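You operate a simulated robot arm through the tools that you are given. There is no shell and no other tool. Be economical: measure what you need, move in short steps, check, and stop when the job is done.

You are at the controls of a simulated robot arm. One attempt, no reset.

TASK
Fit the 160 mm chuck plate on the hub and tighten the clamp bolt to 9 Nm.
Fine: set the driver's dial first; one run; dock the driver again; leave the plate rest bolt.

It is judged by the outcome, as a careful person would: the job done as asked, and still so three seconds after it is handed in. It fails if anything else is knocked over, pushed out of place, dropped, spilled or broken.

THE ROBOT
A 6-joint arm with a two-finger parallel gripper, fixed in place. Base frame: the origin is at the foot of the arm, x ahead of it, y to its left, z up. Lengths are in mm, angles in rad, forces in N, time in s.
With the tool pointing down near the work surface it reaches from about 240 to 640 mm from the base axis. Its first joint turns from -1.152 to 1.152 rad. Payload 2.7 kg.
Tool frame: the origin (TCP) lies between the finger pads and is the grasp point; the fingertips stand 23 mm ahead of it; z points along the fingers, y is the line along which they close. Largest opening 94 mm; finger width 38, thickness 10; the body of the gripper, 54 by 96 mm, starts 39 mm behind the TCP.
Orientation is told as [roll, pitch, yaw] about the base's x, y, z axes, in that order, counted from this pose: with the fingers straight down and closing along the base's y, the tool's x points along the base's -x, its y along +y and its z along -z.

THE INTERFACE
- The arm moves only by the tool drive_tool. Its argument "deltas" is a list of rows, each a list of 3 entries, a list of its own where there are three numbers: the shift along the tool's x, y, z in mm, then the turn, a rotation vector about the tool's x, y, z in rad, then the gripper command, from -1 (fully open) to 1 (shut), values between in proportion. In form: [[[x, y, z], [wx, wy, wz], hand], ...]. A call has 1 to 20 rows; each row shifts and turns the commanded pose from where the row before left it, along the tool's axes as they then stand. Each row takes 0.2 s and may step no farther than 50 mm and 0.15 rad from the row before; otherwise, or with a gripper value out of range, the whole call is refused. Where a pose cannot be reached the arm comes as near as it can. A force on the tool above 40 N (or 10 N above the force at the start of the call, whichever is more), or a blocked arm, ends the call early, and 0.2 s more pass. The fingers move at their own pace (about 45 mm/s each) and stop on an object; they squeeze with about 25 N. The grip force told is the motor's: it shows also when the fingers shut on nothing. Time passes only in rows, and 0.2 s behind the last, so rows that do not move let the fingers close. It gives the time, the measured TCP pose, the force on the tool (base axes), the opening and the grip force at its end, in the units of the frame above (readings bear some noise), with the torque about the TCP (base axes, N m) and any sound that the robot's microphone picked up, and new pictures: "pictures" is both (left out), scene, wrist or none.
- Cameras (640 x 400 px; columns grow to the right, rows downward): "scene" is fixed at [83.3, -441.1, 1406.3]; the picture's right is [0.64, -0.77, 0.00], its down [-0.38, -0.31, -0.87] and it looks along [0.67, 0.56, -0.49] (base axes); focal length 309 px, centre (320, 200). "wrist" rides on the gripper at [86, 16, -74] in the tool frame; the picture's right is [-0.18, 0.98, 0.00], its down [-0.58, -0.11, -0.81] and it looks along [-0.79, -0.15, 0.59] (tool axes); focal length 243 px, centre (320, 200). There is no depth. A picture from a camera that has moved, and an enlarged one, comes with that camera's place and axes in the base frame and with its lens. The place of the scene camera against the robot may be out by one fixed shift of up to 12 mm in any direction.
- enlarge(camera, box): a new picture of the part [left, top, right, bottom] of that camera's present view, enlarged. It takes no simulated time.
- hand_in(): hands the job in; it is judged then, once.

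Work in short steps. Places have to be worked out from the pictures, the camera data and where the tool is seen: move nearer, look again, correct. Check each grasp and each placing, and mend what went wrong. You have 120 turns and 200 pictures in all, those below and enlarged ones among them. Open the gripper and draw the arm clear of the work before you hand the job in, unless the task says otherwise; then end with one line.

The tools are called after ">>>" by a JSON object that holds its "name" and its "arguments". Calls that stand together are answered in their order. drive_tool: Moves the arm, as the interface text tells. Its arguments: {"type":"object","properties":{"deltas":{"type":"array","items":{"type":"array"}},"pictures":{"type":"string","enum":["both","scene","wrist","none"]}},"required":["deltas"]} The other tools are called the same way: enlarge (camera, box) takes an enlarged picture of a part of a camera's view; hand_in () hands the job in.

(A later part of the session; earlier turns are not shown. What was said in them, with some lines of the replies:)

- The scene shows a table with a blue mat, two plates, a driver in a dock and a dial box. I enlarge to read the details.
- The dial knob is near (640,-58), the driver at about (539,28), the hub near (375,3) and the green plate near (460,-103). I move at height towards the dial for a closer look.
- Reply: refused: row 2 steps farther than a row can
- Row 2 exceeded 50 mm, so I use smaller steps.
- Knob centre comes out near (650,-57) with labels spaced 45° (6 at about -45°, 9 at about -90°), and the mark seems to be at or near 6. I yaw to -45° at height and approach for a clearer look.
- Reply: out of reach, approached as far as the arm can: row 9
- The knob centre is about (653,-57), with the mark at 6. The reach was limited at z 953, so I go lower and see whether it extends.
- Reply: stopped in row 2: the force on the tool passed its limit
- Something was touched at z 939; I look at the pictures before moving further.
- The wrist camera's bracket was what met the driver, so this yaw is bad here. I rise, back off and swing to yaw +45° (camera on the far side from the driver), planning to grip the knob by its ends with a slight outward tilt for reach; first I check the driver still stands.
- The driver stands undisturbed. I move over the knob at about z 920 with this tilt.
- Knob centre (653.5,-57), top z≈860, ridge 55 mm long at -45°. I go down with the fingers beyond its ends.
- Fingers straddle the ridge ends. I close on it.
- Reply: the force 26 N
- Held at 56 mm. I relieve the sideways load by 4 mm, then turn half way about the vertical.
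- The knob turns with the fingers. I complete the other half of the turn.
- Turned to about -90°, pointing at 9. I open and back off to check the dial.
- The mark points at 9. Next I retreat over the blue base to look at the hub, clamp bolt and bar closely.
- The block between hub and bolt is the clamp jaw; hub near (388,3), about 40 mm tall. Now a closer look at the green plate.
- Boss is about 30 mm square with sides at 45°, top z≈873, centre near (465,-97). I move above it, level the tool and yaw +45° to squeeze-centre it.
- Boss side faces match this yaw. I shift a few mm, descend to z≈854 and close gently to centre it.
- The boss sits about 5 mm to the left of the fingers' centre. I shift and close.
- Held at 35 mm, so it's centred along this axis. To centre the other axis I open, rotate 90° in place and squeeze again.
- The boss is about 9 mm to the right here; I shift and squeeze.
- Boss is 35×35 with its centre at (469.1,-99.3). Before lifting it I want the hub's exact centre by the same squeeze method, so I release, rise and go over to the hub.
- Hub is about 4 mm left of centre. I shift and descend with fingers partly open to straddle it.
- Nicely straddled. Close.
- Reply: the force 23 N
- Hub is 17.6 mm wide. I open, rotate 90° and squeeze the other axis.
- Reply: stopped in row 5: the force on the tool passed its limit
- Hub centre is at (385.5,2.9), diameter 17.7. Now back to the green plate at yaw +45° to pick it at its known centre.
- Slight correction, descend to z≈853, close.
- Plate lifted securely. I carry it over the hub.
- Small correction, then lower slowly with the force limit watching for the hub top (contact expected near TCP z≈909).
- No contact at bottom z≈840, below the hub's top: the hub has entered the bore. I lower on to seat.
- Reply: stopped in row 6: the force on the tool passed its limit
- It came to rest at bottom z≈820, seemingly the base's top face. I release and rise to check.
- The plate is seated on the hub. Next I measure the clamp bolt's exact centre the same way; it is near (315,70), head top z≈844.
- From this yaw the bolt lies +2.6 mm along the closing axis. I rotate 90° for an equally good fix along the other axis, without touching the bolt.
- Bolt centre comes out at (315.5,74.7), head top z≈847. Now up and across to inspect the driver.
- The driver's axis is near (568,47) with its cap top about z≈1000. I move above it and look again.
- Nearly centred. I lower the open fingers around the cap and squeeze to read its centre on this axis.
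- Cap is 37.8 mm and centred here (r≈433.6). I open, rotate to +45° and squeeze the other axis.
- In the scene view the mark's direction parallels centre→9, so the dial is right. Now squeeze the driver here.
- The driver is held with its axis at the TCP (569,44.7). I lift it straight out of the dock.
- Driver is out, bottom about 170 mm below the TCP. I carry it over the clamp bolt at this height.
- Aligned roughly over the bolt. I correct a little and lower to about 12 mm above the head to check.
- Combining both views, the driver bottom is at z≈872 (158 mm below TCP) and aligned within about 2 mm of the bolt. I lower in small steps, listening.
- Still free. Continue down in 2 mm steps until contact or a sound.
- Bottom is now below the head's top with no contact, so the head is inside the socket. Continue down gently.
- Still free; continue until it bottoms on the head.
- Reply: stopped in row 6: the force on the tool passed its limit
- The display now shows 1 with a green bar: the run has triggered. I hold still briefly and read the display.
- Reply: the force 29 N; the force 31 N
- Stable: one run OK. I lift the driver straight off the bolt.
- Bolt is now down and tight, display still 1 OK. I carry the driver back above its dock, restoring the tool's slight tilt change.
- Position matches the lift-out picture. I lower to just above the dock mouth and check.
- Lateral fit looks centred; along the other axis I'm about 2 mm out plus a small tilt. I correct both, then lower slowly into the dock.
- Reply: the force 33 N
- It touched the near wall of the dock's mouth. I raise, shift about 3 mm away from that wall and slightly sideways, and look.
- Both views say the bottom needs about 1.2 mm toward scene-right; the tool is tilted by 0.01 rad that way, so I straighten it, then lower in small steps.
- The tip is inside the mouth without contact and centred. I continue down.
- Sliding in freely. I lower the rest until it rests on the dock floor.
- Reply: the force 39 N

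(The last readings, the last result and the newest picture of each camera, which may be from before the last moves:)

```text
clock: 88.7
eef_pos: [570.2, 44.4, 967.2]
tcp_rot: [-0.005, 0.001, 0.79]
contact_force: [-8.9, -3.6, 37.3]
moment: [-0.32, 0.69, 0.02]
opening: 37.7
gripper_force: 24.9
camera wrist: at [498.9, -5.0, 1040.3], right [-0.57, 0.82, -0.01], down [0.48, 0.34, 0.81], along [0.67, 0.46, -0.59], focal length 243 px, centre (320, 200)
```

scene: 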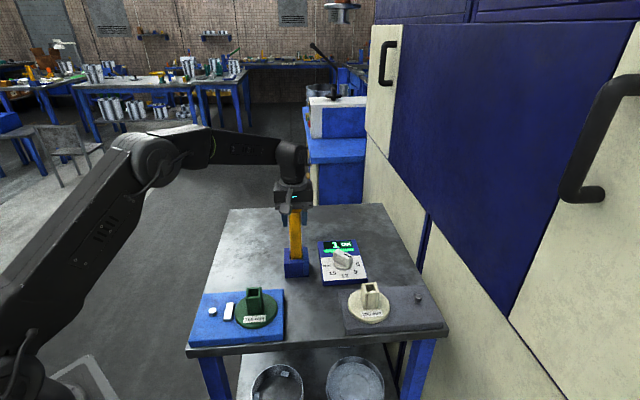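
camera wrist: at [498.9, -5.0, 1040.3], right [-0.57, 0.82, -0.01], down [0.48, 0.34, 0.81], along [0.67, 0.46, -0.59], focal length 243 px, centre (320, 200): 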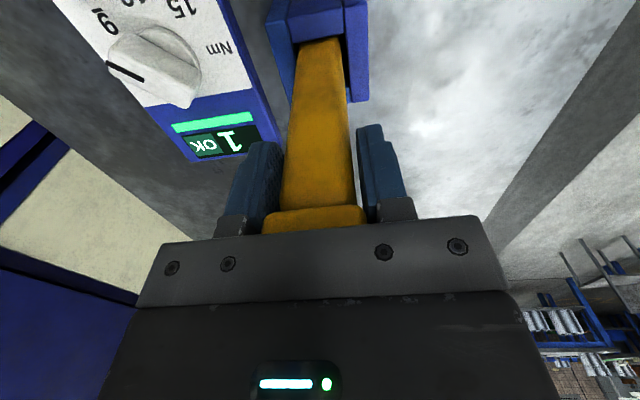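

It rests on the floor of the dock. I relieve the pressure, open, and rise straight up.

>>> {"name": "drive_tool", "arguments": {"deltas": [[[0, 0, -4], [0, 0, 0], 1], [[0, 0, 0], [0, 0, 0], -1], [[0, 0, 0], [0, 0, 0], -1], [[0, 0, 0], [0, 0, 0], -1], [[0, 0, 0], [0, 0, 0], -1], [[0, 0, -25], [0, 0, 0], -1], [[0, 0, -40], [0, 0, 0], -1], [[0, 0, -45], [0, 0, 0], -1], [[30, 0, 0], [0, 0, 0], -1], [[40, 0, -10], [0, 0, 0], -1], [[45, 0, 0], [0, 0, 0], -1], [[0, 0, 0], [0, 0, 0], -1]]}}

>>> {"name": "enlarge", "arguments": {"camera": "scene", "box": [180, 190, 460, 365]}}

>>> {"name": "enlarge", "arguments": {"camera": "scene", "box": [265, 200, 385, 290]}}

```text
clock: 91.3
eef_pos: [490.2, -35.3, 1085.5]
tcp_rot: [0.0, 0.008, 0.787]
contact_force: [0.6, 0.3, -0.1]
moment: [0.01, -0.02, 0.01]
opening: 94.1
gripper_force: 0.0
camera wrist: at [418.1, -86.5, 1158.8], right [-0.57, 0.82, 0.0], down [0.49, 0.34, 0.8], along [0.66, 0.46, -0.6], focal length 243 px, centre (320, 200)
```

scene: 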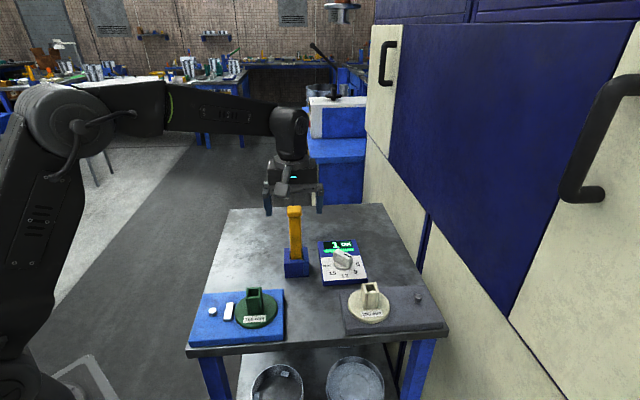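
wrist: 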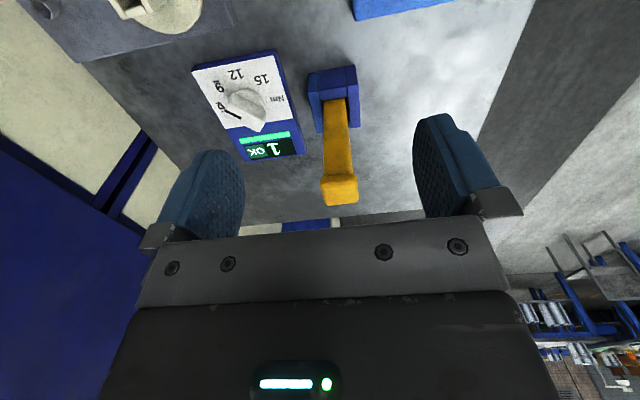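

```text
2.29 times, centred on (320, 278) of scene
camera zoom: at [83.3, -441.1, 1406.3], right [0.64, -0.77, 0.0], down [-0.38, -0.31, -0.87], along [0.67, 0.56, -0.49], focal length 706 px, centre (320, 23)
```

zoom: 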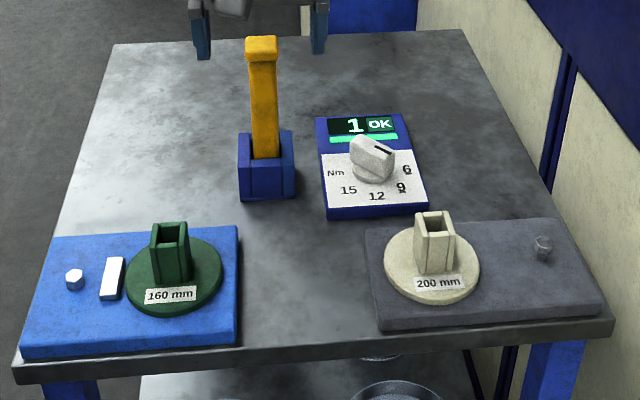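

```text
4.44 times, centred on (325, 245) of scene
camera zoom: at [83.3, -441.1, 1406.3], right [0.64, -0.77, 0.0], down [-0.38, -0.31, -0.87], along [0.67, 0.56, -0.49], focal length 1372 px, centre (298, 0)
```

zoom: 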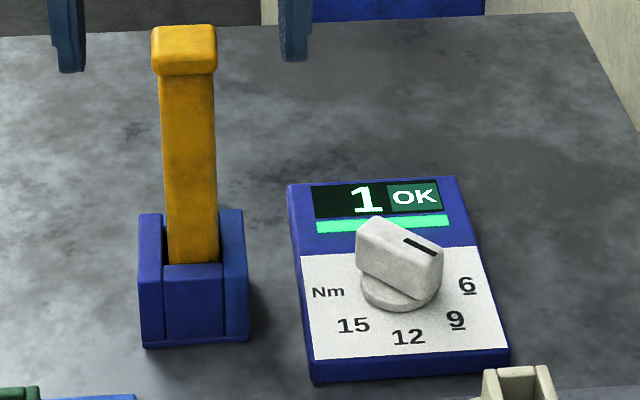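

The driver is docked as it was at the start, the display shows 1 OK, the plate is seated, and the plate rest bolt is untouched. The gripper is open and clear, so I hand in.

>>> {"name": "hand_in", "arguments": {}}

```text
The job is handed in.
```

The 160 mm chuck plate is on the hub. The driver's dial was set to 9 Nm first, and the clamp bolt was tightened in a single run (display "1 OK"). The driver is back in its dock and the plate rest bolt was left alone. Early on, the wrist camera bracket lightly touched the docked driver, but it did not move.
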